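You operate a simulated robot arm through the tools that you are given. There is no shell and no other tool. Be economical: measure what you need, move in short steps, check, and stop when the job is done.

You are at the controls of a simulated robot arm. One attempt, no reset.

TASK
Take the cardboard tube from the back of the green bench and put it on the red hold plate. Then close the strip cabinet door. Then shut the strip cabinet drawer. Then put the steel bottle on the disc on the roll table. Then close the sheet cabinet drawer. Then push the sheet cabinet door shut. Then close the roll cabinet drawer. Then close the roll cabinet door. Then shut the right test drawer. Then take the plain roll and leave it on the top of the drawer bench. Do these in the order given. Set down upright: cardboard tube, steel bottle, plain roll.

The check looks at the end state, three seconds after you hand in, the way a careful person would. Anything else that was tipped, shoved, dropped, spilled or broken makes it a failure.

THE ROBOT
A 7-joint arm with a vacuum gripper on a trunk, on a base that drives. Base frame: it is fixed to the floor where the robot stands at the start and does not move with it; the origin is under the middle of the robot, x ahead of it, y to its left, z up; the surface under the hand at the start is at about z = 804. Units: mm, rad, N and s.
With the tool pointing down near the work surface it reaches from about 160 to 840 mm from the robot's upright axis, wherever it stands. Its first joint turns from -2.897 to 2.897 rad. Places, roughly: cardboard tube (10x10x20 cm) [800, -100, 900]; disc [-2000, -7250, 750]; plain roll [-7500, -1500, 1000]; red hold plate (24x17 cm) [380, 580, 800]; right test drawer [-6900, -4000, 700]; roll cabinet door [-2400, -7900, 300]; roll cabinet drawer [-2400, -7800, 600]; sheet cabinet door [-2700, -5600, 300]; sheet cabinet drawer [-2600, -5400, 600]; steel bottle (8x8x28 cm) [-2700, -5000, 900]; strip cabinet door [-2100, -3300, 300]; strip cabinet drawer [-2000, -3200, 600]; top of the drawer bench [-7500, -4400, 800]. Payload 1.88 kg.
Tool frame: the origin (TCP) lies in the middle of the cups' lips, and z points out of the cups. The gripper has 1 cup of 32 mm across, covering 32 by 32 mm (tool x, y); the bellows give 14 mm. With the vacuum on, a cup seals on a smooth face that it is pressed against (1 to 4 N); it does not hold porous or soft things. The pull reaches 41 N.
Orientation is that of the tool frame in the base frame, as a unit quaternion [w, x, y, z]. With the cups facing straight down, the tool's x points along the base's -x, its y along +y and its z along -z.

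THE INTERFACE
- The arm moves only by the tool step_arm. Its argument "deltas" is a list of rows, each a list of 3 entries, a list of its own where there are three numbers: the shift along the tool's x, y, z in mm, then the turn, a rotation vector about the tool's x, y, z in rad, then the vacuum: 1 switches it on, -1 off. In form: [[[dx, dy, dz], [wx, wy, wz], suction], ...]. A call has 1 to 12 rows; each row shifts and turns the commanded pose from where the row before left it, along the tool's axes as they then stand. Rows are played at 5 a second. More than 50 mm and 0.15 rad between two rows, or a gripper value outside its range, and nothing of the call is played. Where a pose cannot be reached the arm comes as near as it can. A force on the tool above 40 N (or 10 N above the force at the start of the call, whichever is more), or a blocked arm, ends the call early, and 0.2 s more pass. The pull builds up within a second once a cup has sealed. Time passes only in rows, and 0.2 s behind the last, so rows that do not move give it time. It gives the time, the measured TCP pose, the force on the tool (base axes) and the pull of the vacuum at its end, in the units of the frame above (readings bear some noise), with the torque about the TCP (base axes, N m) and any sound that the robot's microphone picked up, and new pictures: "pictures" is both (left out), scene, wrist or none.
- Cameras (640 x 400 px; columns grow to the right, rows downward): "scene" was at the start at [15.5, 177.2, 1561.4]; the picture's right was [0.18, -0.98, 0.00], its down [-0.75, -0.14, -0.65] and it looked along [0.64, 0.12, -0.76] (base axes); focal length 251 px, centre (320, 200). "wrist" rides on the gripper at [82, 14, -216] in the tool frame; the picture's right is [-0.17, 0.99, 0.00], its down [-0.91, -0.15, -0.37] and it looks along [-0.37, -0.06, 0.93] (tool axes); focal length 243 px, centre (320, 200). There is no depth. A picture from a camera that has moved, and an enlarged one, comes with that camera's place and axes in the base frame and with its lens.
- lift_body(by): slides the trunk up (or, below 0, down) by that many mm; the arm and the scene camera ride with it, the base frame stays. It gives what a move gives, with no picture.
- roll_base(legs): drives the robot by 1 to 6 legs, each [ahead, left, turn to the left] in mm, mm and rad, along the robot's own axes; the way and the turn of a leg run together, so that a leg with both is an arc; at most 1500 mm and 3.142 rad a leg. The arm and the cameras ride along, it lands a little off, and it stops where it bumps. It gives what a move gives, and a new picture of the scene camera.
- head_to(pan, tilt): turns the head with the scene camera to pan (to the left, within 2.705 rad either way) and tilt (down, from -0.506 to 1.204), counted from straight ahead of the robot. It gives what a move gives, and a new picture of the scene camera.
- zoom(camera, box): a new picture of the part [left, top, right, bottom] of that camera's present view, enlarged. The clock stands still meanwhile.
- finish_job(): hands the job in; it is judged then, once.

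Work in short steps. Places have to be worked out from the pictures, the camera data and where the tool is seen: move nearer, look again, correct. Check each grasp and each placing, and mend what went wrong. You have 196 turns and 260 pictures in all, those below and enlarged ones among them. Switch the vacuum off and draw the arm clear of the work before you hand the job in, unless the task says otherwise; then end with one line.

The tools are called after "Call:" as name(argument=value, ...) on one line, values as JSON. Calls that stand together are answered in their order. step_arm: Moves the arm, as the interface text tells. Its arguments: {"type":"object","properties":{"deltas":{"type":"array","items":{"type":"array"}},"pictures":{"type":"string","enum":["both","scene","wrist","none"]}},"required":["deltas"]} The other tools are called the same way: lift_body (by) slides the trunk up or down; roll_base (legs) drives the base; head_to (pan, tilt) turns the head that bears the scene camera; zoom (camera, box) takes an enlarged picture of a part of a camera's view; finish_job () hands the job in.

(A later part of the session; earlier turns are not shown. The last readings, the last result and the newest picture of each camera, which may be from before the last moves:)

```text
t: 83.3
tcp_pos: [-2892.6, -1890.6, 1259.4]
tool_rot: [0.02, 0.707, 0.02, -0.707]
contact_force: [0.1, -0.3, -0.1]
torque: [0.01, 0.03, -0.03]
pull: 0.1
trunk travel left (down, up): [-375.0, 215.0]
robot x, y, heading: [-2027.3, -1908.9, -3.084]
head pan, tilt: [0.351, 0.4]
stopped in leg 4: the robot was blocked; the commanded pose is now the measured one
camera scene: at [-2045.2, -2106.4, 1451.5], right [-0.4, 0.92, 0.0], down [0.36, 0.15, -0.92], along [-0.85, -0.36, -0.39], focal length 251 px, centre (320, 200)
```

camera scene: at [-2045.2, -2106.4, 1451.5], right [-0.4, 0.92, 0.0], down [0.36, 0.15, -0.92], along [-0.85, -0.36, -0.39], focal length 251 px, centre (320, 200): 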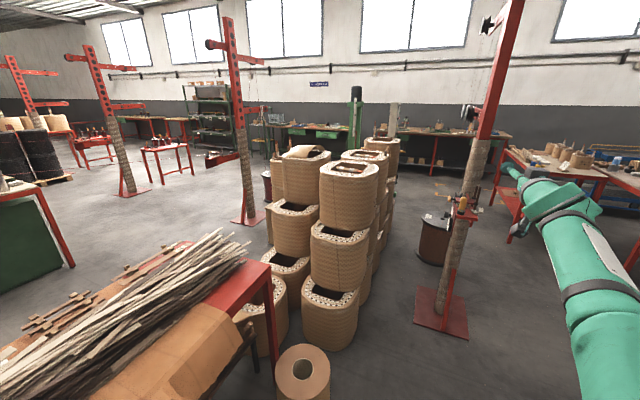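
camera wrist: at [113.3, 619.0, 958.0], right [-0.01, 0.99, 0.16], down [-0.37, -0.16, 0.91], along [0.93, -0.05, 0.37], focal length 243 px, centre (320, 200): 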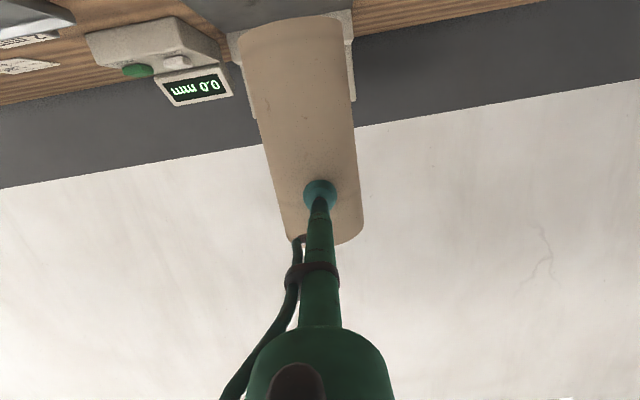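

Blocked again by the machine's corner. I look to the right to see what touches.

Call:
head_to(pan=-1.5, tilt=0.8)

Call:
head_to(pan=0.5, tilt=1.15)

```text
t: 85.1
tcp_pos: [-2893.4, -1890.6, 1258.7]
tool_rot: [0.02, 0.707, 0.021, -0.706]
contact_force: [0.6, 0.0, -0.5]
torque: [0.0, 0.01, -0.02]
pull: 0.1
trunk travel left (down, up): [-375.0, 215.0]
robot x, y, heading: [-2026.1, -1907.6, -3.084]
head pan, tilt: [-1.499, 0.799]
camera scene: at [-1970.4, -1989.7, 1416.5], right [0.99, 0.13, 0.0], down [0.09, -0.71, -0.7], along [-0.09, 0.69, -0.72], focal length 251 px, centre (320, 200)
```

scene: 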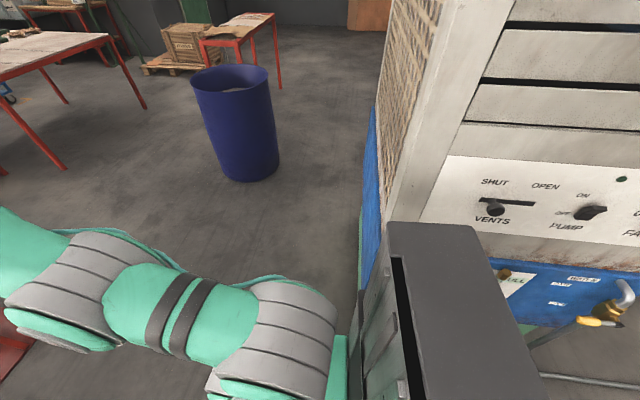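

```text
t: 87.0
tcp_pos: [-2892.5, -1891.6, 1259.5]
tool_rot: [0.02, 0.708, 0.02, -0.706]
contact_force: [-0.1, -0.7, 0.2]
torque: [-0.03, -0.02, 0.01]
pull: 0.1
trunk travel left (down, up): [-375.0, 215.0]
robot x, y, heading: [-2030.6, -1910.4, -3.087]
head pan, tilt: [0.499, 1.15]
camera scene: at [-2010.7, -2101.1, 1391.6], right [-0.53, 0.85, 0.0], down [0.78, 0.48, -0.41], along [-0.35, -0.22, -0.91], focal length 251 px, centre (320, 200)
```

scene: 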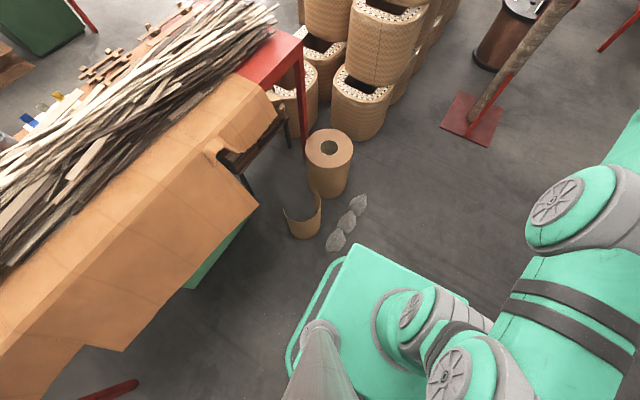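

My column is against the machine, and I have about 80 mm of room to the scraps. I straighten, pull ahead past the corner, then veer north-west to pass the red post on its north side.

Call:
roll_base(legs=[[0, 10, -0.055], [230, 0, 0], [400, -450, 0]])

Call:
head_to(pan=0.2, tilt=0.3)

```text
t: 87.8
tcp_pos: [-2890.1, -1887.6, 1259.9]
tool_rot: [0.018, 0.708, 0.018, -0.706]
contact_force: [-0.9, -0.5, 0.3]
torque: [0.01, -0.01, 0.01]
pull: 0.1
trunk travel left (down, up): [-375.0, 215.0]
robot x, y, heading: [-2024.9, -1910.6, -3.088]
head pan, tilt: [0.499, 1.15]
stopped in leg 1: the robot was blocked; the commanded pose is now the measured one
camera scene: at [-2010.3, -2102.5, 1391.6], right [-0.52, 0.85, 0.0], down [0.78, 0.48, -0.41], along [-0.35, -0.21, -0.91], focal length 251 px, centre (320, 200)
```

scene: 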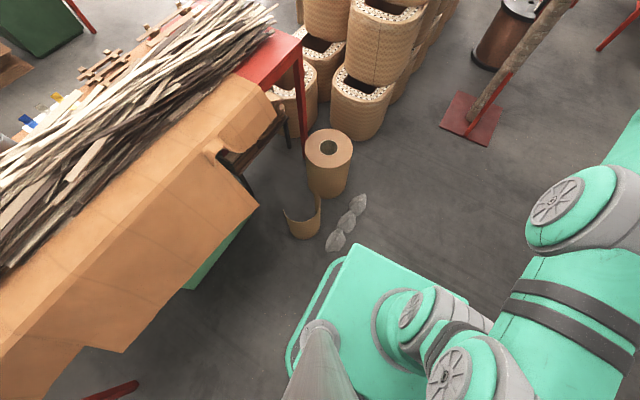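

```text
t: 88.9
tcp_pos: [-2890.3, -1887.6, 1259.7]
tool_rot: [0.018, 0.708, 0.019, -0.705]
contact_force: [-0.3, 0.5, -0.7]
torque: [-0.01, -0.02, 0.03]
pull: 0.1
trunk travel left (down, up): [-375.0, 215.0]
robot x, y, heading: [-2031.6, -1907.9, -3.091]
head pan, tilt: [0.201, 0.3]
camera scene: at [-2050.0, -2094.7, 1460.7], right [-0.25, 0.97, 0.0], down [0.29, 0.07, -0.95], along [-0.92, -0.24, -0.3], focal length 251 px, centre (320, 200)
```

scene: 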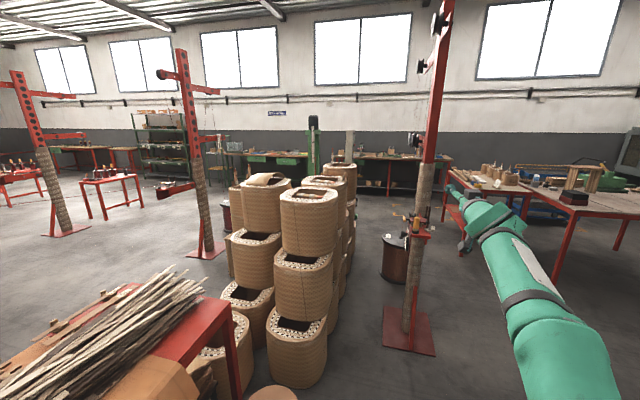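

Turning is blocked too. I slide left 30 mm off the machine and go straight ahead before straightening.

Call:
roll_base(legs=[[0, 30, 0], [80, 0, 0], [150, -12, -0.05]])

```text
t: 90.1
tcp_pos: [-2891.3, -1922.7, 1259.2]
tool_rot: [0.02, 0.707, 0.021, -0.706]
contact_force: [-0.9, -0.1, -0.8]
torque: [-0.01, -0.01, 0.01]
pull: 0.2
trunk travel left (down, up): [-375.0, 215.0]
robot x, y, heading: [-2027.3, -1941.0, -3.08]
head pan, tilt: [0.201, 0.3]
stopped in leg 2: the robot was blocked; the commanded pose is now the measured one
camera scene: at [-2048.5, -2126.0, 1460.8], right [-0.25, 0.97, 0.0], down [0.29, 0.08, -0.96], along [-0.92, -0.24, -0.3], focal length 251 px, centre (320, 200)
```

scene: 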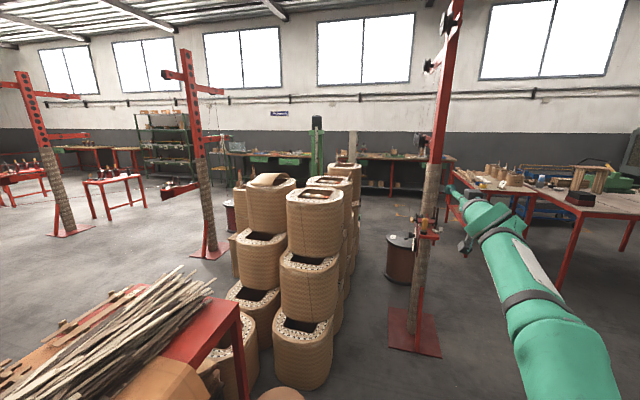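

Now it's blocked going ahead, so something near the front-left corner may touch. I look straight down at both sides.

Call:
head_to(pan=0.6, tilt=1.2)

Call:
head_to(pan=-0.8, tilt=1.1)

```text
t: 91.3
tcp_pos: [-2890.9, -1924.1, 1259.6]
tool_rot: [0.02, 0.707, 0.02, -0.706]
contact_force: [0.3, -0.6, -0.6]
torque: [-0.02, -0.01, -0.02]
pull: 0.0
trunk travel left (down, up): [-375.0, 215.0]
robot x, y, heading: [-2025.2, -1938.8, -3.085]
head pan, tilt: [0.6, 1.201]
camera scene: at [-2002.5, -2136.5, 1388.8], right [-0.61, 0.79, 0.0], down [0.74, 0.57, -0.36], along [-0.29, -0.22, -0.93], focal length 251 px, centre (320, 200)
```

scene: 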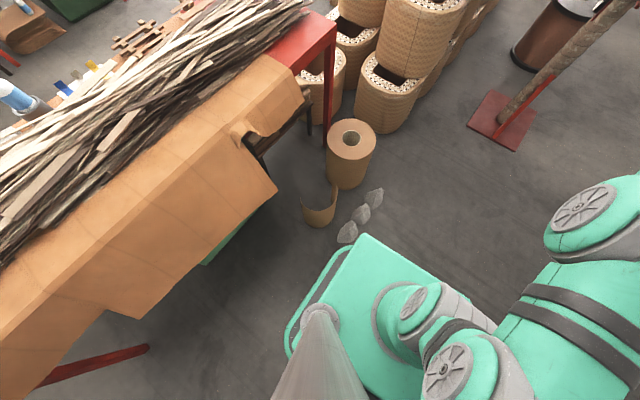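

```text
t: 92.8
tcp_pos: [-2890.6, -1921.6, 1259.8]
tool_rot: [0.019, 0.707, 0.02, -0.706]
contact_force: [0.3, 0.5, 0.4]
torque: [0.03, 0.01, 0.0]
pull: 0.1
trunk travel left (down, up): [-375.0, 215.0]
robot x, y, heading: [-2026.6, -1941.8, -3.086]
head pan, tilt: [-0.799, 1.1]
camera scene: at [-2004.7, -2059.6, 1394.7], right [0.68, 0.74, 0.0], down [0.66, -0.6, -0.45], along [-0.33, 0.31, -0.89], focal length 251 px, centre (320, 200)
```

scene: 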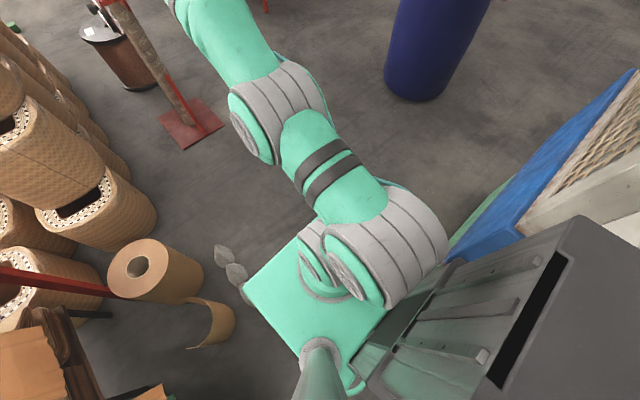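

It looks like the base's front-left corner is at the nearest scrap, so I back off 80 mm at once. Then I shift right and retry along a line further north.

Call:
roll_base(legs=[[-80, 0, 0], [0, -40, -0.05]])

Call:
head_to(pan=0.6, tilt=1.2)

```text
t: 94.3
tcp_pos: [-2811.8, -1835.8, 1259.0]
tool_rot: [0.002, 0.707, 0.002, -0.707]
contact_force: [-0.4, -0.2, -0.3]
torque: [0.02, 0.02, -0.04]
pull: 0.0
trunk travel left (down, up): [-375.0, 215.0]
robot x, y, heading: [-1946.7, -1899.3, -3.133]
head pan, tilt: [-0.799, 1.1]
camera scene: at [-1933.7, -2016.8, 1394.7], right [0.71, 0.7, 0.0], down [0.63, -0.63, -0.45], along [-0.32, 0.32, -0.89], focal length 251 px, centre (320, 200)
```

scene: 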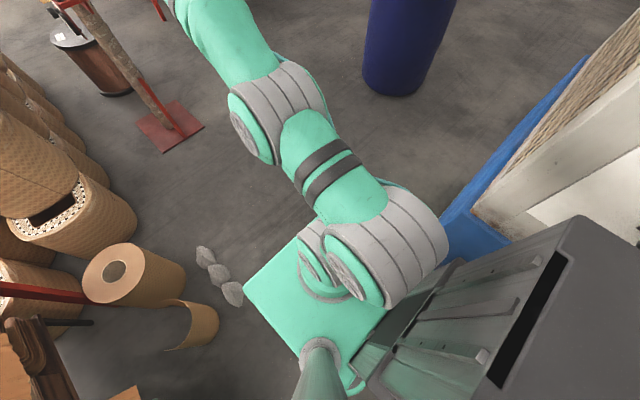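

```text
t: 95.9
tcp_pos: [-2812.2, -1836.3, 1259.1]
tool_rot: [0.002, 0.708, 0.002, -0.706]
contact_force: [-0.1, -0.2, 0.3]
torque: [0.04, 0.0, -0.02]
pull: 0.1
trunk travel left (down, up): [-375.0, 215.0]
robot x, y, heading: [-1947.1, -1900.3, -3.142]
head pan, tilt: [0.6, 1.201]
camera scene: at [-1935.3, -2093.4, 1388.7], right [-0.57, 0.82, 0.0], down [0.77, 0.53, -0.36], along [-0.3, -0.21, -0.93], focal length 251 px, centre (320, 200)
```

scene: 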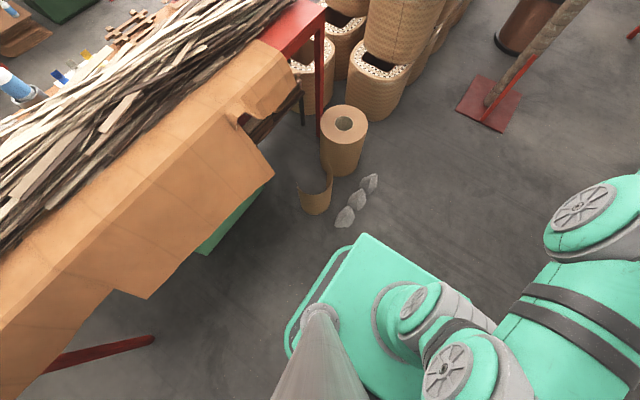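

The scraps weren't displaced. I shift right 45 and drive ahead.

Call:
roll_base(legs=[[0, -45, 0], [330, 0, 0]])

```text
t: 98.6
tcp_pos: [-3146.0, -1793.7, 1259.8]
tool_rot: [0.002, 0.708, 0.003, -0.706]
contact_force: [-0.1, -0.7, -0.8]
torque: [-0.01, -0.01, 0.01]
pull: 0.1
trunk travel left (down, up): [-375.0, 215.0]
robot x, y, heading: [-2279.9, -1854.2, -3.133]
head pan, tilt: [0.6, 1.201]
camera scene: at [-2268.6, -2051.5, 1388.7], right [-0.57, 0.82, 0.0], down [0.77, 0.53, -0.36], along [-0.3, -0.21, -0.93], focal length 251 px, centre (320, 200)
```

scene: 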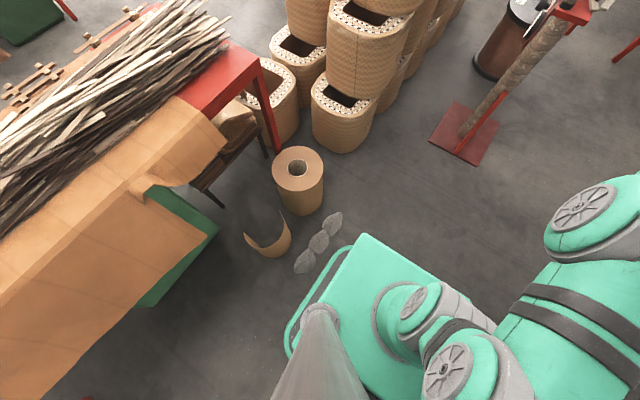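

Past the pinch. I veer north-west and look west before the long run.

Call:
roll_base(legs=[[420, -500, 0]])

Call:
head_to(pan=0.25, tilt=0.25)

```text
t: 102.2
tcp_pos: [-3579.2, -1299.6, 1260.0]
tool_rot: [0.001, 0.707, 0.002, -0.707]
contact_force: [-0.3, -0.5, 0.5]
torque: [0.03, 0.04, -0.04]
pull: 0.0
trunk travel left (down, up): [-375.0, 215.0]
robot x, y, heading: [-2718.0, -1363.8, -3.134]
head pan, tilt: [0.6, 1.201]
camera scene: at [-2702.9, -1557.1, 1388.7], right [-0.57, 0.82, 0.0], down [0.77, 0.53, -0.36], along [-0.3, -0.21, -0.93], focal length 251 px, centre (320, 200)
```

scene: 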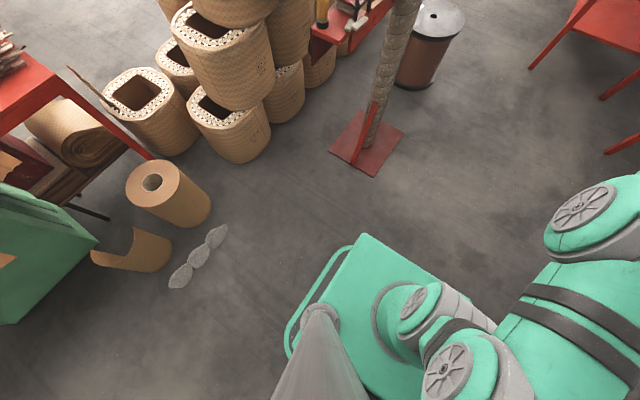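

```text
t: 103.4
tcp_pos: [-3580.3, -1299.5, 1258.8]
tool_rot: [0.002, 0.708, 0.002, -0.707]
contact_force: [-0.2, 0.3, 0.3]
torque: [0.0, 0.0, 0.01]
pull: 0.1
trunk travel left (down, up): [-375.0, 215.0]
robot x, y, heading: [-2719.0, -1358.6, -3.133]
head pan, tilt: [0.25, 0.25]
camera scene: at [-2747.3, -1548.8, 1465.5], right [-0.25, 0.97, 0.0], down [0.24, 0.06, -0.97], along [-0.94, -0.25, -0.25], focal length 251 px, centre (320, 200)
```

scene: 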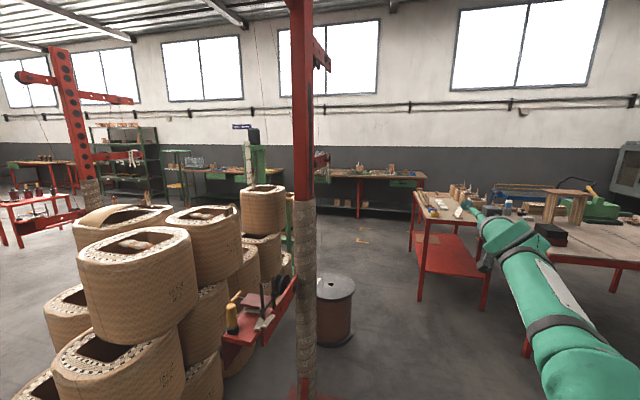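

A table lies north-west and a drum south-west, with a diagonal gap between them. I move up to x≈-3850 and measure the gap from close by.

Call:
roll_base(legs=[[1130, 0, 0]])

Call:
head_to(pan=0.25, tilt=0.75)

```text
t: 109.3
tcp_pos: [-4727.1, -1281.3, 1259.8]
tool_rot: [-0.005, 0.707, -0.005, -0.707]
contact_force: [-0.3, 0.3, 0.4]
torque: [-0.03, 0.01, -0.01]
pull: 0.1
trunk travel left (down, up): [-375.0, 215.0]
robot x, y, heading: [-3867.2, -1362.5, 3.129]
head pan, tilt: [0.25, 0.25]
camera scene: at [-3899.2, -1545.3, 1465.5], right [-0.24, 0.97, 0.0], down [0.24, 0.06, -0.97], along [-0.94, -0.23, -0.25], focal length 251 px, centre (320, 200)
```

scene: 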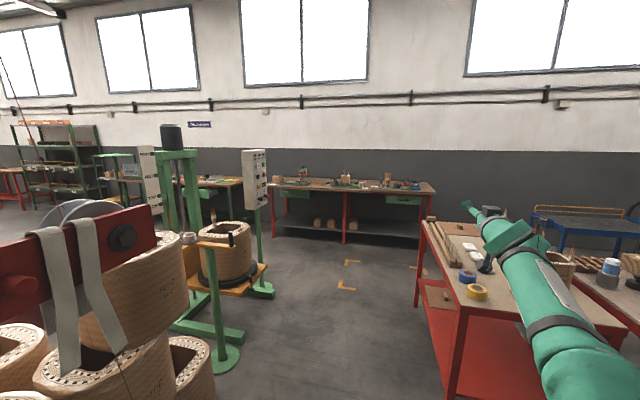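

```text
t: 110.2
tcp_pos: [-4727.2, -1280.7, 1258.8]
tool_rot: [-0.004, 0.708, -0.004, -0.707]
contact_force: [-0.1, 0.2, -0.9]
torque: [-0.01, 0.03, -0.02]
pull: 0.0
trunk travel left (down, up): [-375.0, 215.0]
robot x, y, heading: [-3865.3, -1360.5, 3.134]
head pan, tilt: [0.25, 0.75]
camera scene: at [-3889.0, -1542.8, 1420.5], right [-0.24, 0.97, 0.0], down [0.66, 0.16, -0.73], along [-0.71, -0.17, -0.68], focal length 251 px, centre (320, 200)
```

scene: 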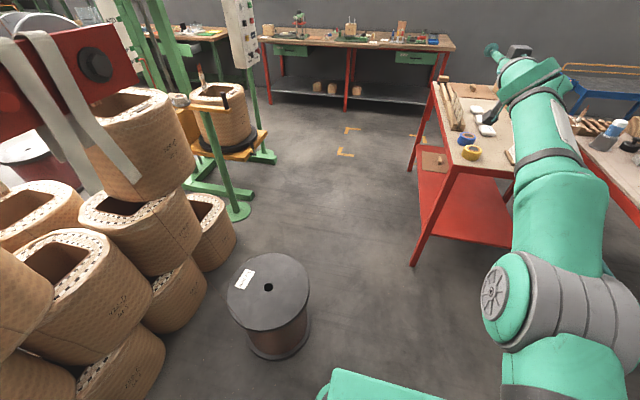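

The diagonal gap between table and drum is about 750 mm wide. I take it turned to the south-west, then swing west again.

Call:
roll_base(legs=[[500, -105, 0], [0, 0, 0.64], [760, 0, 0], [0, 0, -0.64]])

Call:
head_to(pan=0.7, tilt=0.45)

```text
t: 120.3
tcp_pos: [-5832.5, -1568.7, 1260.6]
tool_rot: [-0.016, 0.707, -0.015, -0.706]
contact_force: [0.1, 0.6, -1.1]
torque: [0.01, 0.0, 0.03]
pull: 0.0
trunk travel left (down, up): [-375.0, 215.0]
robot x, y, heading: [-4970.1, -1674.8, 3.1]
head pan, tilt: [0.25, 0.75]
camera scene: at [-5003.8, -1857.5, 1420.4], right [-0.2, 0.98, 0.0], down [0.67, 0.14, -0.73], along [-0.72, -0.15, -0.68], focal length 251 px, centre (320, 200)
```

scene: 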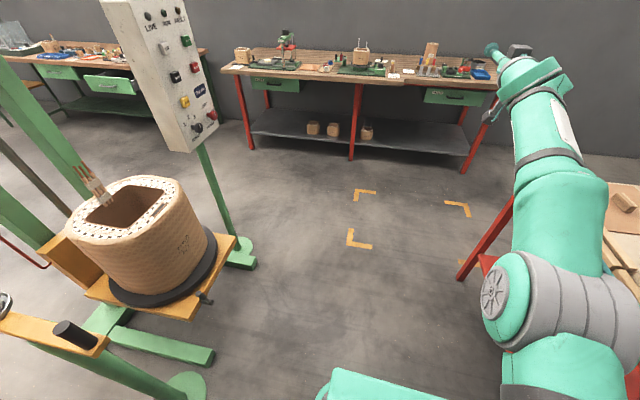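

```text
t: 121.2
tcp_pos: [-5833.0, -1568.1, 1259.3]
tool_rot: [-0.017, 0.707, -0.017, -0.707]
contact_force: [-0.1, 0.3, -0.2]
torque: [-0.02, -0.02, 0.04]
pull: 0.1
trunk travel left (down, up): [-375.0, 215.0]
robot x, y, heading: [-4974.6, -1672.3, 3.101]
head pan, tilt: [0.7, 0.45]
camera scene: at [-4995.5, -1896.5, 1446.8], right [-0.61, 0.79, 0.0], down [0.35, 0.27, -0.9], along [-0.71, -0.55, -0.44], focal length 251 px, centre (320, 200)
```

scene: 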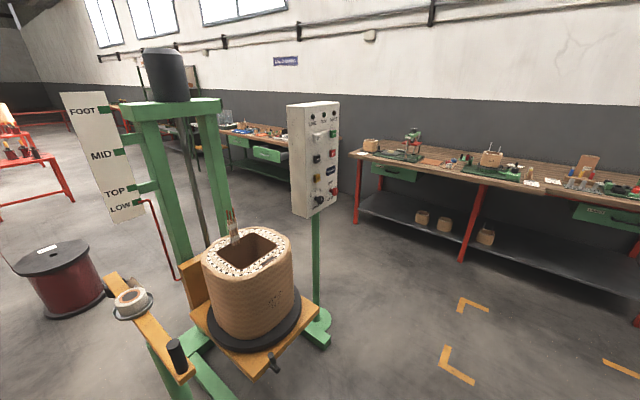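

The way west of the stand is clear. I drive to x≈-6350, turn south, and continue to y≈-3100.

Call:
roll_base(legs=[[1370, 0, 0], [0, 0, 1.612], [1450, 0, 0]])

Call:
head_to(pan=0.8, tilt=0.3)

```text
t: 138.7
tcp_pos: [-6502.5, -3917.9, 1259.6]
tool_rot: [0.487, 0.513, 0.488, -0.512]
contact_force: [-0.4, 0.3, -0.9]
torque: [0.0, 0.0, 0.01]
pull: 0.0
trunk travel left (down, up): [-375.0, 215.0]
robot x, y, heading: [-6391.3, -3059.7, -1.618]
head pan, tilt: [0.7, 0.45]
camera scene: at [-6170.5, -3082.8, 1446.9], right [-0.8, -0.6, 0.0], down [-0.26, 0.35, -0.9], along [0.54, -0.72, -0.44], focal length 251 px, centre (320, 200)
```

scene: 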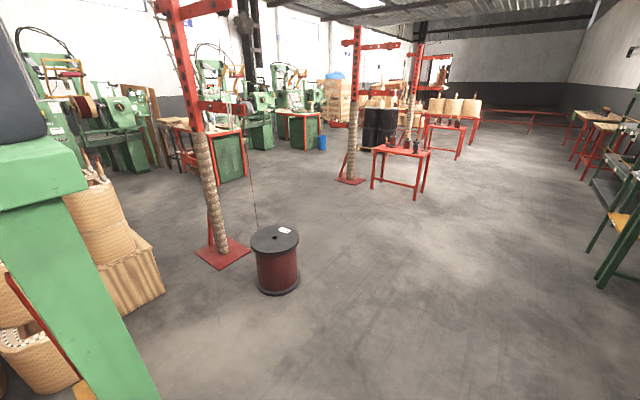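

```text
t: 139.4
tcp_pos: [-6502.2, -3917.6, 1258.6]
tool_rot: [0.487, 0.513, 0.487, -0.512]
contact_force: [-0.5, 0.4, -0.7]
torque: [0.0, 0.0, 0.0]
pull: 0.1
trunk travel left (down, up): [-375.0, 215.0]
robot x, y, heading: [-6390.7, -3061.3, -1.621]
head pan, tilt: [0.799, 0.3]
camera scene: at [-6162.6, -3078.0, 1460.8], right [-0.73, -0.68, 0.0], down [-0.2, 0.22, -0.96], along [0.65, -0.7, -0.3], focal length 251 px, centre (320, 200)
```

scene: 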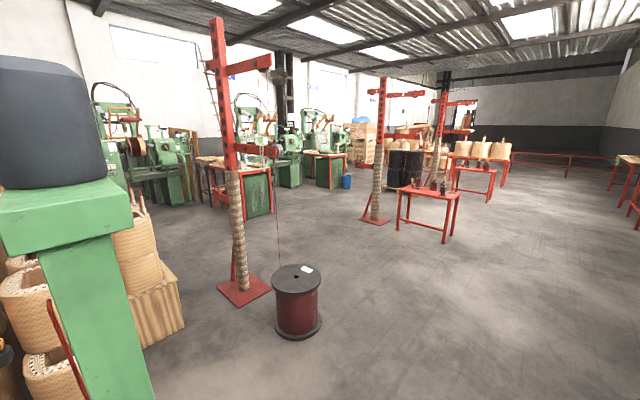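

I can see the row of cabinets across the hall. I zoom in on them.

Call:
zoom(camera="scene", box=[90, 80, 410, 260])

```text
2.00 times, centred on (250, 170) of scene
camera zoom: at [-6162.6, -3078.0, 1460.8], right [-0.73, -0.68, 0.0], down [-0.2, 0.22, -0.96], along [0.65, -0.7, -0.3], focal length 501 px, centre (460, 260)
```

zoom: 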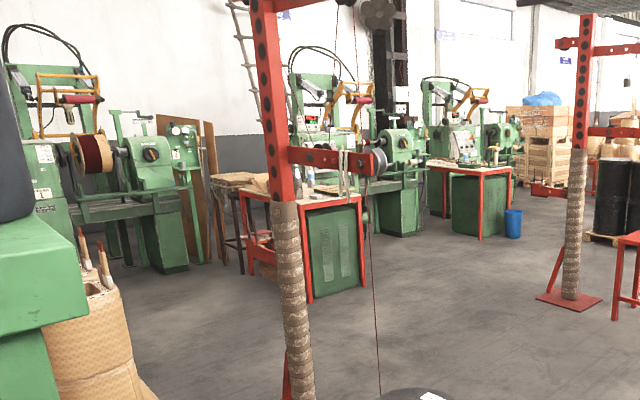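

The cabinets' fronts face -y. A post and drum block the direct way to the strip cabinet, so I go south of them: shift east, drive south to y≈-4880, turn east, and continue.

Call:
roll_base(legs=[[0, 300, 0], [1440, 0, 0], [400, 0, 0], [0, 0, 1.62], [1500, 0, 0]])

Call:
head_to(pan=0.1, tilt=0.35)

```text
t: 161.3
tcp_pos: [-3792.5, -4884.7, 1259.5]
tool_rot: [0.707, -0.018, 0.707, 0.017]
contact_force: [-0.7, 0.5, 0.8]
torque: [0.02, 0.04, 0.0]
pull: 0.1
trunk travel left (down, up): [-375.0, 215.0]
robot x, y, heading: [-4654.6, -4859.1, 0.049]
head pan, tilt: [0.799, 0.3]
camera scene: at [-4662.2, -4628.5, 1460.8], right [0.75, -0.66, 0.0], down [-0.2, -0.22, -0.96], along [0.63, 0.72, -0.3], focal length 251 px, centre (320, 200)
```

scene: 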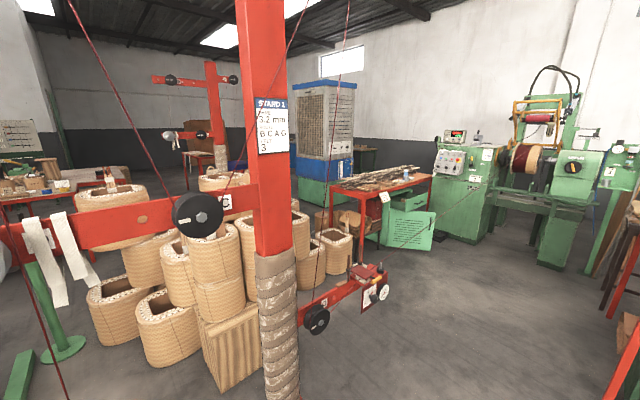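

```text
t: 162.3
tcp_pos: [-3791.2, -4883.0, 1259.3]
tool_rot: [0.706, -0.017, 0.708, 0.016]
contact_force: [0.4, -0.2, 0.5]
torque: [0.02, 0.0, -0.01]
pull: 0.0
trunk travel left (down, up): [-375.0, 215.0]
robot x, y, heading: [-4658.2, -4859.3, 0.045]
head pan, tilt: [0.099, 0.351]
camera scene: at [-4631.9, -4684.8, 1456.1], right [0.15, -0.99, 0.0], down [-0.34, -0.05, -0.94], along [0.93, 0.14, -0.34], focal length 251 px, centre (320, 200)
```

scene: 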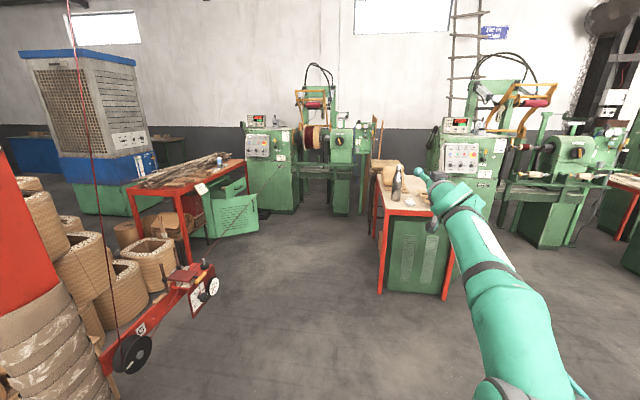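

The strip cabinet's open door and drawer are visible, and so is the bottle on the sheet table. I zoom in on the cabinet.

Call:
zoom(camera="scene", box=[110, 130, 290, 260])

```text
3.08 times, centred on (200, 195) of scene
camera zoom: at [-4631.9, -4684.8, 1456.1], right [0.15, -0.99, 0.0], down [-0.34, -0.05, -0.94], along [0.93, 0.14, -0.34], focal length 771 px, centre (689, 215)
```

zoom: 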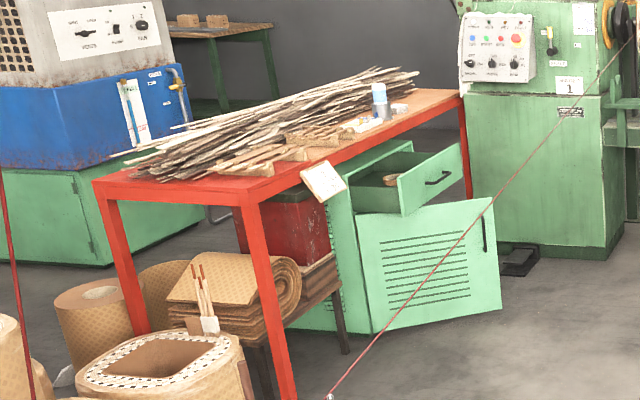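

The door is hinged at the west, about 53° open, and the drawer is about 200 mm out. A red wire seems to cross the aisle here, so I check where it runs.

Call:
zoom(camera="scene", box=[80, 100, 400, 400])

```text
1.33 times, centred on (240, 250) of scene
camera zoom: at [-4631.9, -4684.8, 1456.1], right [0.15, -0.99, 0.0], down [-0.34, -0.05, -0.94], along [0.93, 0.14, -0.34], focal length 334 px, centre (427, 133)
```

zoom: 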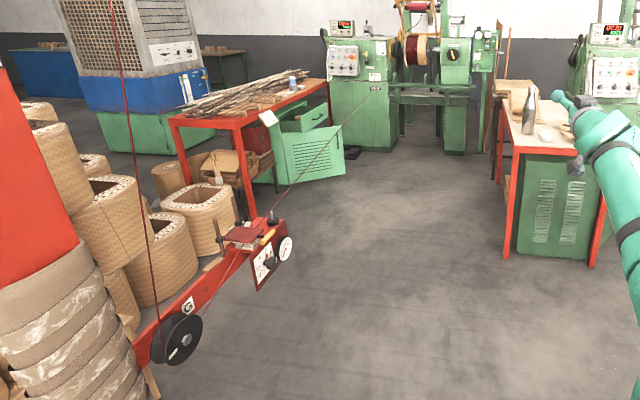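

A red wire appears to run from the stand's arm to the winding machine, right across the cabinet's front. I move to another viewpoint to triangulate it before going near.

Call:
roll_base(legs=[[900, 100, 0]])

Call:
head_to(pan=0.75, tilt=0.4)

```text
t: 167.1
tcp_pos: [-2908.5, -4733.5, 1260.0]
tool_rot: [0.707, -0.018, 0.707, 0.018]
contact_force: [-0.2, 0.0, 0.7]
torque: [0.0, 0.02, 0.02]
pull: 0.1
trunk travel left (down, up): [-375.0, 215.0]
robot x, y, heading: [-3775.5, -4710.2, 0.052]
head pan, tilt: [0.099, 0.351]
camera scene: at [-3749.3, -4539.2, 1456.1], right [0.15, -0.99, 0.0], down [-0.34, -0.05, -0.94], along [0.93, 0.14, -0.34], focal length 251 px, centre (320, 200)
```

scene: 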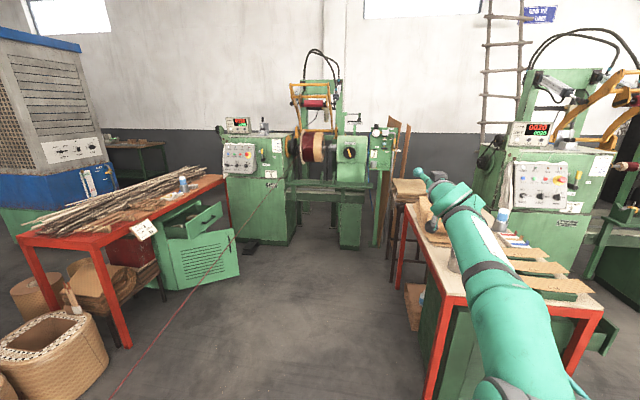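

```text
t: 168.1
tcp_pos: [-2906.0, -4731.9, 1258.4]
tool_rot: [0.706, -0.019, 0.707, 0.018]
contact_force: [-0.7, 0.4, -0.5]
torque: [0.0, 0.06, 0.03]
pull: 0.0
trunk travel left (down, up): [-375.0, 215.0]
robot x, y, heading: [-3771.8, -4713.9, 0.053]
head pan, tilt: [0.75, 0.4]
camera scene: at [-3776.9, -4486.7, 1451.5], right [0.72, -0.69, 0.0], down [-0.27, -0.28, -0.92], along [0.64, 0.66, -0.39], focal length 251 px, centre (320, 200)
```

scene: 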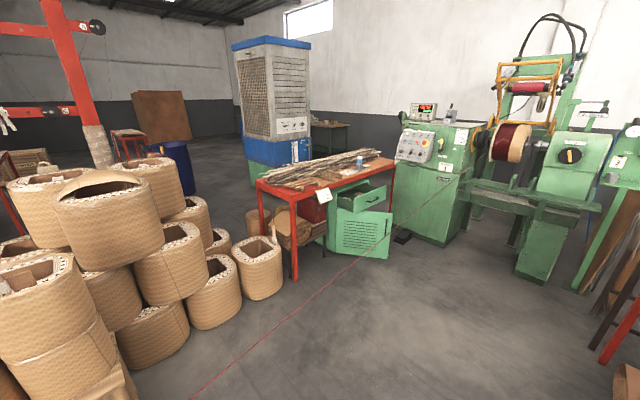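

The wire hangs at about z≈930 near y≈-3950, so the column must stay south of it while the arm works beneath. I go to a free spot at about (-3300, -5150), face north, and lower the trunk fully there.

Call:
roll_base(legs=[[450, 0, 0], [0, 0, 1.52], [-460, 0, 0]])

Call:
lift_body(by=-375)

Call:
head_to(pan=-0.5, tilt=0.3)

```text
t: 176.9
tcp_pos: [-3256.9, -4298.3, 1259.7]
tool_rot: [0.503, -0.498, 0.503, 0.497]
contact_force: [0.3, 0.4, -0.2]
torque: [0.0, 0.0, 0.03]
pull: 0.1
trunk travel left (down, up): [-375.0, 215.0]
robot x, y, heading: [-3332.6, -5155.2, 1.558]
head pan, tilt: [0.75, 0.4]
camera scene: at [-3561.8, -5150.6, 1451.5], right [0.74, 0.67, 0.0], down [0.26, -0.29, -0.92], along [-0.62, 0.68, -0.39], focal length 251 px, centre (320, 200)
```

scene: 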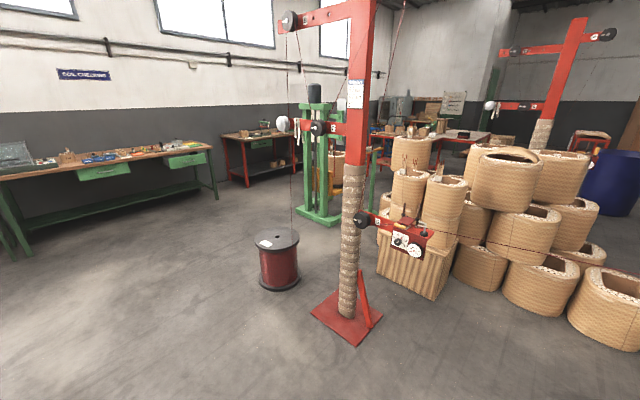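

```text
t: 180.5
tcp_pos: [-3258.5, -4299.4, 885.8]
tool_rot: [0.502, -0.498, 0.503, 0.496]
contact_force: [0.5, 0.4, 0.0]
torque: [0.0, -0.04, 0.02]
pull: 0.1
trunk travel left (down, up): [0.0, 590.0]
robot x, y, heading: [-3334.9, -5159.4, 1.562]
head pan, tilt: [0.75, 0.4]
```

```text
t: 181.9
tcp_pos: [-3257.1, -4298.9, 883.6]
tool_rot: [0.503, -0.497, 0.503, 0.497]
contact_force: [0.3, -0.3, 0.6]
torque: [0.01, -0.01, -0.02]
pull: 0.0
trunk travel left (down, up): [0.0, 590.0]
robot x, y, heading: [-3336.1, -5160.8, 1.56]
head pan, tilt: [-0.499, 0.3]
camera scene: at [-3453.8, -5137.7, 1085.8], right [0.87, -0.49, 0.0], down [-0.14, -0.26, -0.96], along [0.47, 0.83, -0.3], focal length 251 px, centre (320, 200)
```

scene: 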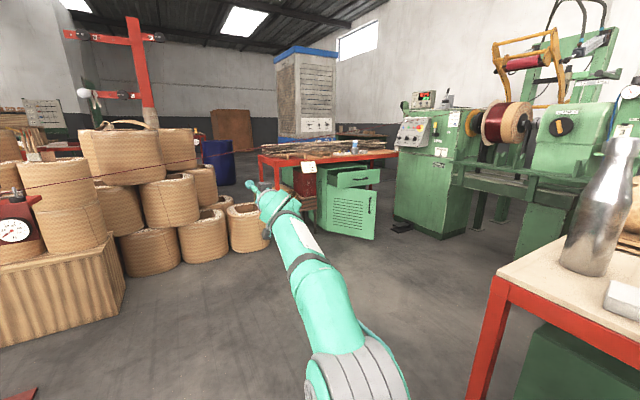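

From this low viewpoint I can fix the wire well. I zoom in to trace it.

Call:
zoom(camera="scene", box=[0, 90, 500, 250])

```text
1.28 times, centred on (250, 170) of scene
camera zoom: at [-3453.8, -5137.7, 1085.8], right [0.87, -0.49, 0.0], down [-0.14, -0.26, -0.96], along [0.47, 0.83, -0.3], focal length 321 px, centre (410, 238)
```

zoom: 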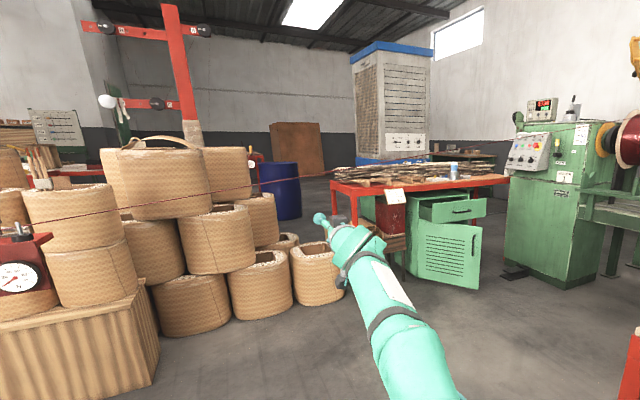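

The wire is at y≈-4040 and z≈1070 by the cabinet, so there's room beneath it. Here in the open I bring the arm low and tilt the tool slightly down.

Call:
step_arm(deltas=[[[30, 0, 0], [0, 0.117, 0], -1], [[30, 0, 0], [0, 0.117, 0], -1], [[30, 0, 0], [0, 0.117, 0], -1], [[37, 0, 13], [0, 0, 0], -1], [[37, 0, 13], [0, 0, 0], -1], [[37, 0, 13], [0, 0, 0], -1], [[37, 0, 13], [0, 0, 0], -1], [[37, 0, 13], [0, 0, 0], -1], [[37, 0, 13], [0, 0, 0], -1], [[37, 0, 13], [0, 0, 0], -1], [[37, 0, 13], [0, 0, 0], -1], [[37, 0, 13], [0, 0, 0], -1]], pictures="scene")

```text
t: 184.5
tcp_pos: [-3265.7, -4317.1, 438.7]
tool_rot: [-0.414, 0.613, -0.551, -0.387]
contact_force: [1.7, -0.1, 0.5]
torque: [-0.2, 0.09, 0.17]
pull: 0.0
trunk travel left (down, up): [0.0, 590.0]
robot x, y, heading: [-3333.2, -5158.7, 1.558]
head pan, tilt: [-0.499, 0.3]
camera scene: at [-3453.8, -5137.9, 1085.9], right [0.87, -0.49, 0.0], down [-0.14, -0.26, -0.96], along [0.47, 0.83, -0.3], focal length 251 px, centre (320, 200)
```

scene: 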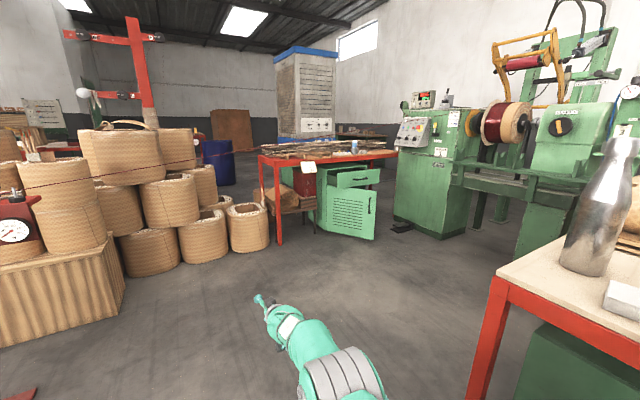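

The pose is good. I extend forward to see how far it reaches at this height.

Call:
step_arm(deltas=[[[-14, 0, 38], [0, 0, 0], -1], [[-14, 0, 38], [0, 0, 0], -1], [[-14, 0, 38], [0, 0, 0], -1], [[-14, 0, 38], [0, 0, 0], -1], [[-7, 0, 19], [0, 0, 0], -1], [[0, 0, 0], [0, 0, 0], -1]], pictures="scene")

```text
t: 185.9
tcp_pos: [-3258.0, -4132.3, 442.4]
tool_rot: [0.407, -0.577, 0.582, 0.403]
contact_force: [-0.7, -0.5, 0.4]
torque: [0.0, -0.03, -0.03]
pull: 0.0
trunk travel left (down, up): [0.0, 590.0]
robot x, y, heading: [-3332.8, -5159.2, 1.558]
head pan, tilt: [-0.499, 0.3]
camera scene: at [-3453.8, -5137.8, 1085.8], right [0.87, -0.49, 0.0], down [-0.14, -0.26, -0.96], along [0.47, 0.83, -0.3], focal length 251 px, centre (320, 200)
```

scene: 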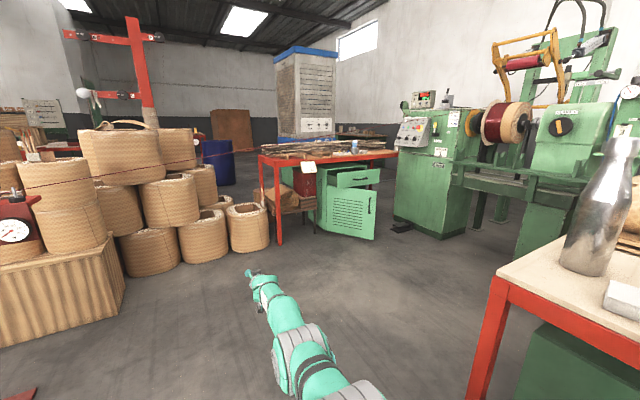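

It reaches 1027 mm at z=442. I retract 100 for clearance and drive north, then sideways east in front of the cabinet with the arm under the wire.

Call:
step_arm(deltas=[[[12, 0, -32], [0, 0, 0], -1], [[12, 0, -32], [0, 0, 0], -1], [[12, 0, -32], [0, 0, 0], -1]], pictures="none")

Call:
roll_base(legs=[[680, 0, 0], [0, -900, 0]])

Call:
head_to(pan=-0.2, tilt=0.5)

```text
t: 186.7
tcp_pos: [-3258.3, -4232.4, 441.1]
tool_rot: [0.406, -0.578, 0.583, 0.402]
contact_force: [0.4, -1.0, -0.1]
torque: [0.08, -0.04, 0.01]
pull: 0.0
out of reach, approached as far as the arm can: row 3
trunk travel left (down, up): [0.0, 590.0]
robot x, y, heading: [-3337.7, -5162.2, 1.56]
head pan, tilt: [-0.499, 0.3]
```

```text
t: 194.8
tcp_pos: [-2344.1, -3561.6, 442.7]
tool_rot: [0.406, -0.578, 0.583, 0.402]
contact_force: [-0.3, 0.1, -0.3]
torque: [0.0, 0.0, 0.01]
pull: 0.1
trunk travel left (down, up): [0.0, 590.0]
robot x, y, heading: [-2421.4, -4491.3, 1.559]
head pan, tilt: [-0.499, 0.3]
camera scene: at [-2539.8, -4467.7, 1085.8], right [0.87, -0.49, 0.0], down [-0.14, -0.26, -0.96], along [0.47, 0.83, -0.3], focal length 251 px, centre (320, 200)
```

scene: 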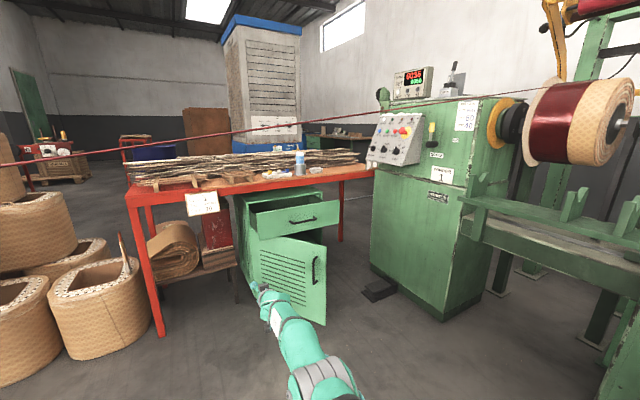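

```text
t: 195.6
tcp_pos: [-2345.4, -3562.5, 443.5]
tool_rot: [0.406, -0.578, 0.583, 0.402]
contact_force: [0.8, -0.5, -0.7]
torque: [0.0, 0.02, -0.03]
pull: 0.1
trunk travel left (down, up): [0.0, 590.0]
robot x, y, heading: [-2423.4, -4487.8, 1.561]
head pan, tilt: [-0.201, 0.499]
camera scene: at [-2566.2, -4460.2, 1067.4], right [0.98, -0.21, 0.0], down [-0.1, -0.47, -0.88], along [0.19, 0.86, -0.48], focal length 251 px, centre (320, 200)
```

scene: 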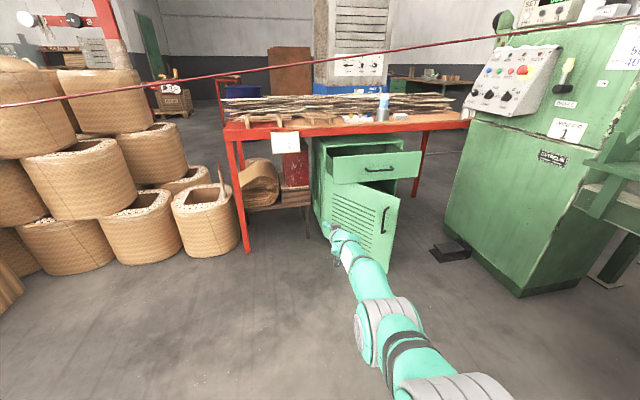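

The door's free edge is near (-1972, -3515) and the hinge near (-2240, -3150). I slide right so the tip lines up at x≈-2030 and extend to just short of the door.

Call:
roll_base(legs=[[0, -315, 0]])

Call:
step_arm(deltas=[[[-11, 0, 30], [0, 0, 0], -1], [[-11, 0, 30], [0, 0, 0], -1], [[-11, 0, 30], [0, 0, 0], -1]], pictures="both")

```text
t: 197.7
tcp_pos: [-2035.8, -3566.0, 442.9]
tool_rot: [0.406, -0.578, 0.583, 0.402]
contact_force: [0.4, -0.2, -0.5]
torque: [-0.01, -0.02, 0.03]
pull: 0.0
trunk travel left (down, up): [0.0, 590.0]
robot x, y, heading: [-2109.5, -4492.1, 1.556]
head pan, tilt: [-0.201, 0.499]
camera scene: at [-2256.8, -4463.8, 1067.4], right [0.98, -0.21, 0.0], down [-0.1, -0.47, -0.88], along [0.19, 0.86, -0.48], focal length 251 px, centre (320, 200)
```

scene: 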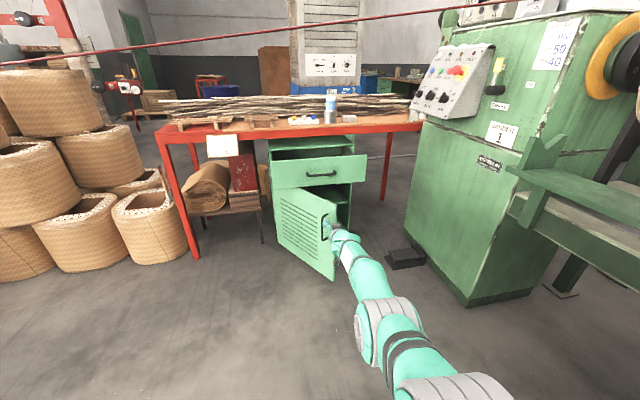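

```text
t: 198.5
tcp_pos: [-2019.7, -3478.5, 438.1]
tool_rot: [0.411, -0.575, 0.588, 0.395]
contact_force: [2.0, -4.1, 1.2]
torque: [0.0, -0.05, -0.06]
pull: 0.0
trunk travel left (down, up): [0.0, 590.0]
robot x, y, heading: [-2113.7, -4493.9, 1.558]
head pan, tilt: [-0.201, 0.499]
stopped in row 3: the force on the tool passed its limit at 61 N (the readings are from after the stop); the commanded pose is now the measured one
camera scene: at [-2256.3, -4464.2, 1067.4], right [0.98, -0.21, 0.0], down [-0.1, -0.47, -0.88], along [0.19, 0.86, -0.48], focal length 251 px, centre (320, 200)
camera wrist: at [-2038.2, -3708.5, 437.5], right [-0.99, 0.09, 0.15], down [0.14, -0.03, 0.99], along [0.09, 1.0, 0.02], focal length 243 px, centre (320, 200)
```

scene: 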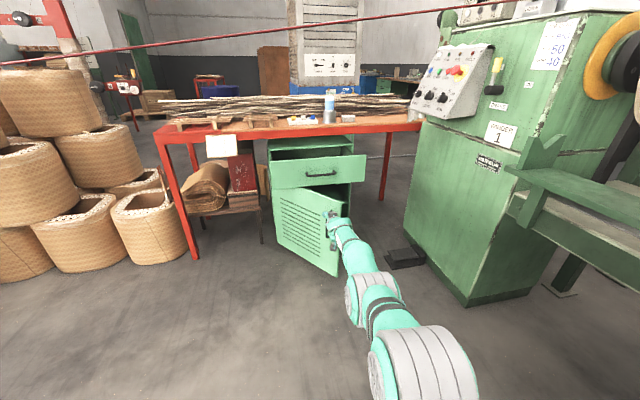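
wrist: 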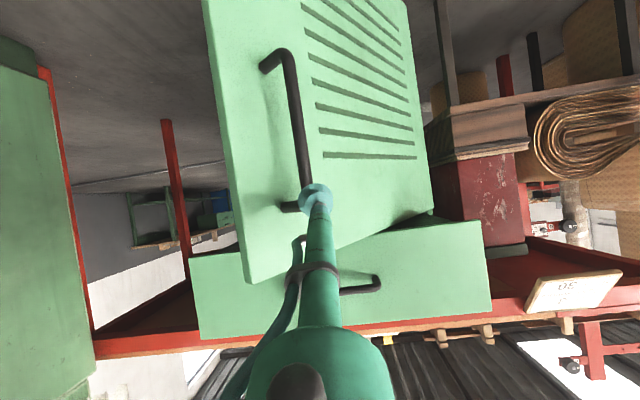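

The tip met the door right at its handle. I draw back 30, shift 50 mm toward the hinge, and then push gently.

Call:
step_arm(deltas=[[[10, 0, -28], [0, 0, 0], -1], [[0, 25, 0], [0, 0, 0], -1], [[0, 25, 0], [0, 0, 0], -1], [[-4, 0, 12], [0, 0, 0], -1], [[-4, 0, 12], [0, 0, 0], -1], [[-4, 0, 12], [0, 0, 0], -1], [[-4, 0, 12], [0, 0, 0], -1], [[-4, 0, 12], [0, 0, 0], -1], [[-4, 0, 12], [0, 0, 0], -1]], pictures="both")

```text
t: 200.5
tcp_pos: [-2069.1, -3430.5, 435.5]
tool_rot: [0.41, -0.575, 0.588, 0.394]
contact_force: [0.2, -0.2, 0.9]
torque: [-0.01, -0.04, -0.01]
pull: 0.0
trunk travel left (down, up): [0.0, 590.0]
robot x, y, heading: [-2114.5, -4491.6, 1.554]
head pan, tilt: [-0.201, 0.499]
camera scene: at [-2256.5, -4464.0, 1067.4], right [0.98, -0.21, 0.0], down [-0.1, -0.47, -0.88], along [0.19, 0.86, -0.48], focal length 251 px, centre (320, 200)
camera wrist: at [-2088.0, -3660.6, 434.4], right [-0.99, 0.08, 0.15], down [0.15, -0.03, 0.99], along [0.09, 1.0, 0.02], focal length 243 px, centre (320, 200)
```

scene: 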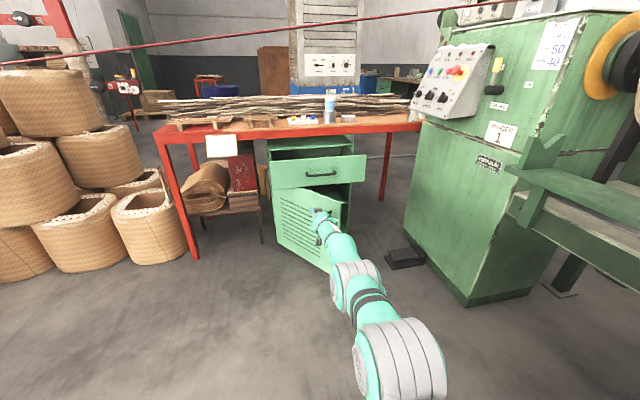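
wrist: 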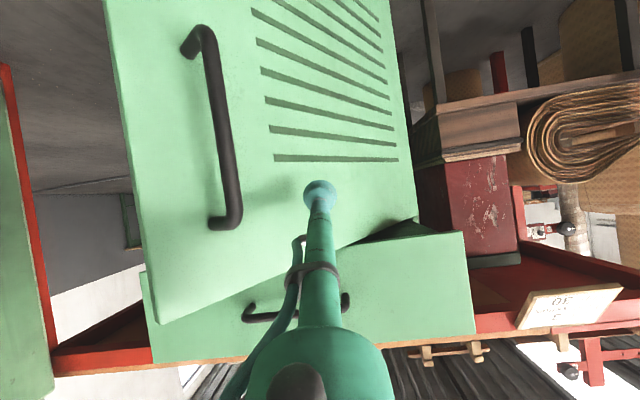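

Clear of the handle and not yet touching, with reach at 1061 mm. I push by driving the base forward 120 mm.

Call:
roll_base(legs=[[120, 0, 0]])

```text
t: 201.8
tcp_pos: [-2064.9, -3313.9, 435.0]
tool_rot: [0.41, -0.575, 0.588, 0.395]
contact_force: [1.0, -0.5, 0.7]
torque: [-0.01, -0.03, 0.01]
pull: 0.1
trunk travel left (down, up): [0.0, 590.0]
robot x, y, heading: [-2109.5, -4372.8, 1.553]
head pan, tilt: [-0.201, 0.499]
camera scene: at [-2254.7, -4345.7, 1067.4], right [0.98, -0.21, 0.0], down [-0.1, -0.47, -0.88], along [0.19, 0.86, -0.48], focal length 251 px, centre (320, 200)
```

scene: 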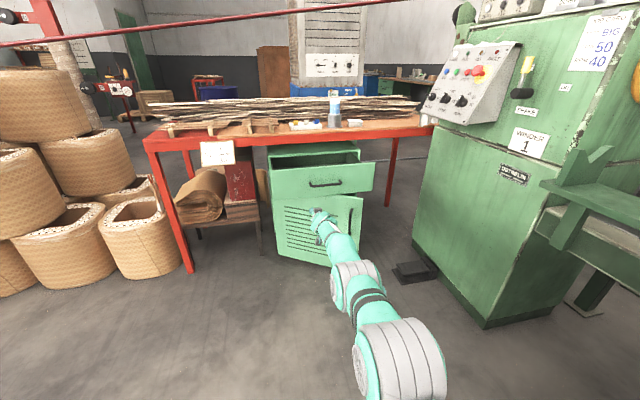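

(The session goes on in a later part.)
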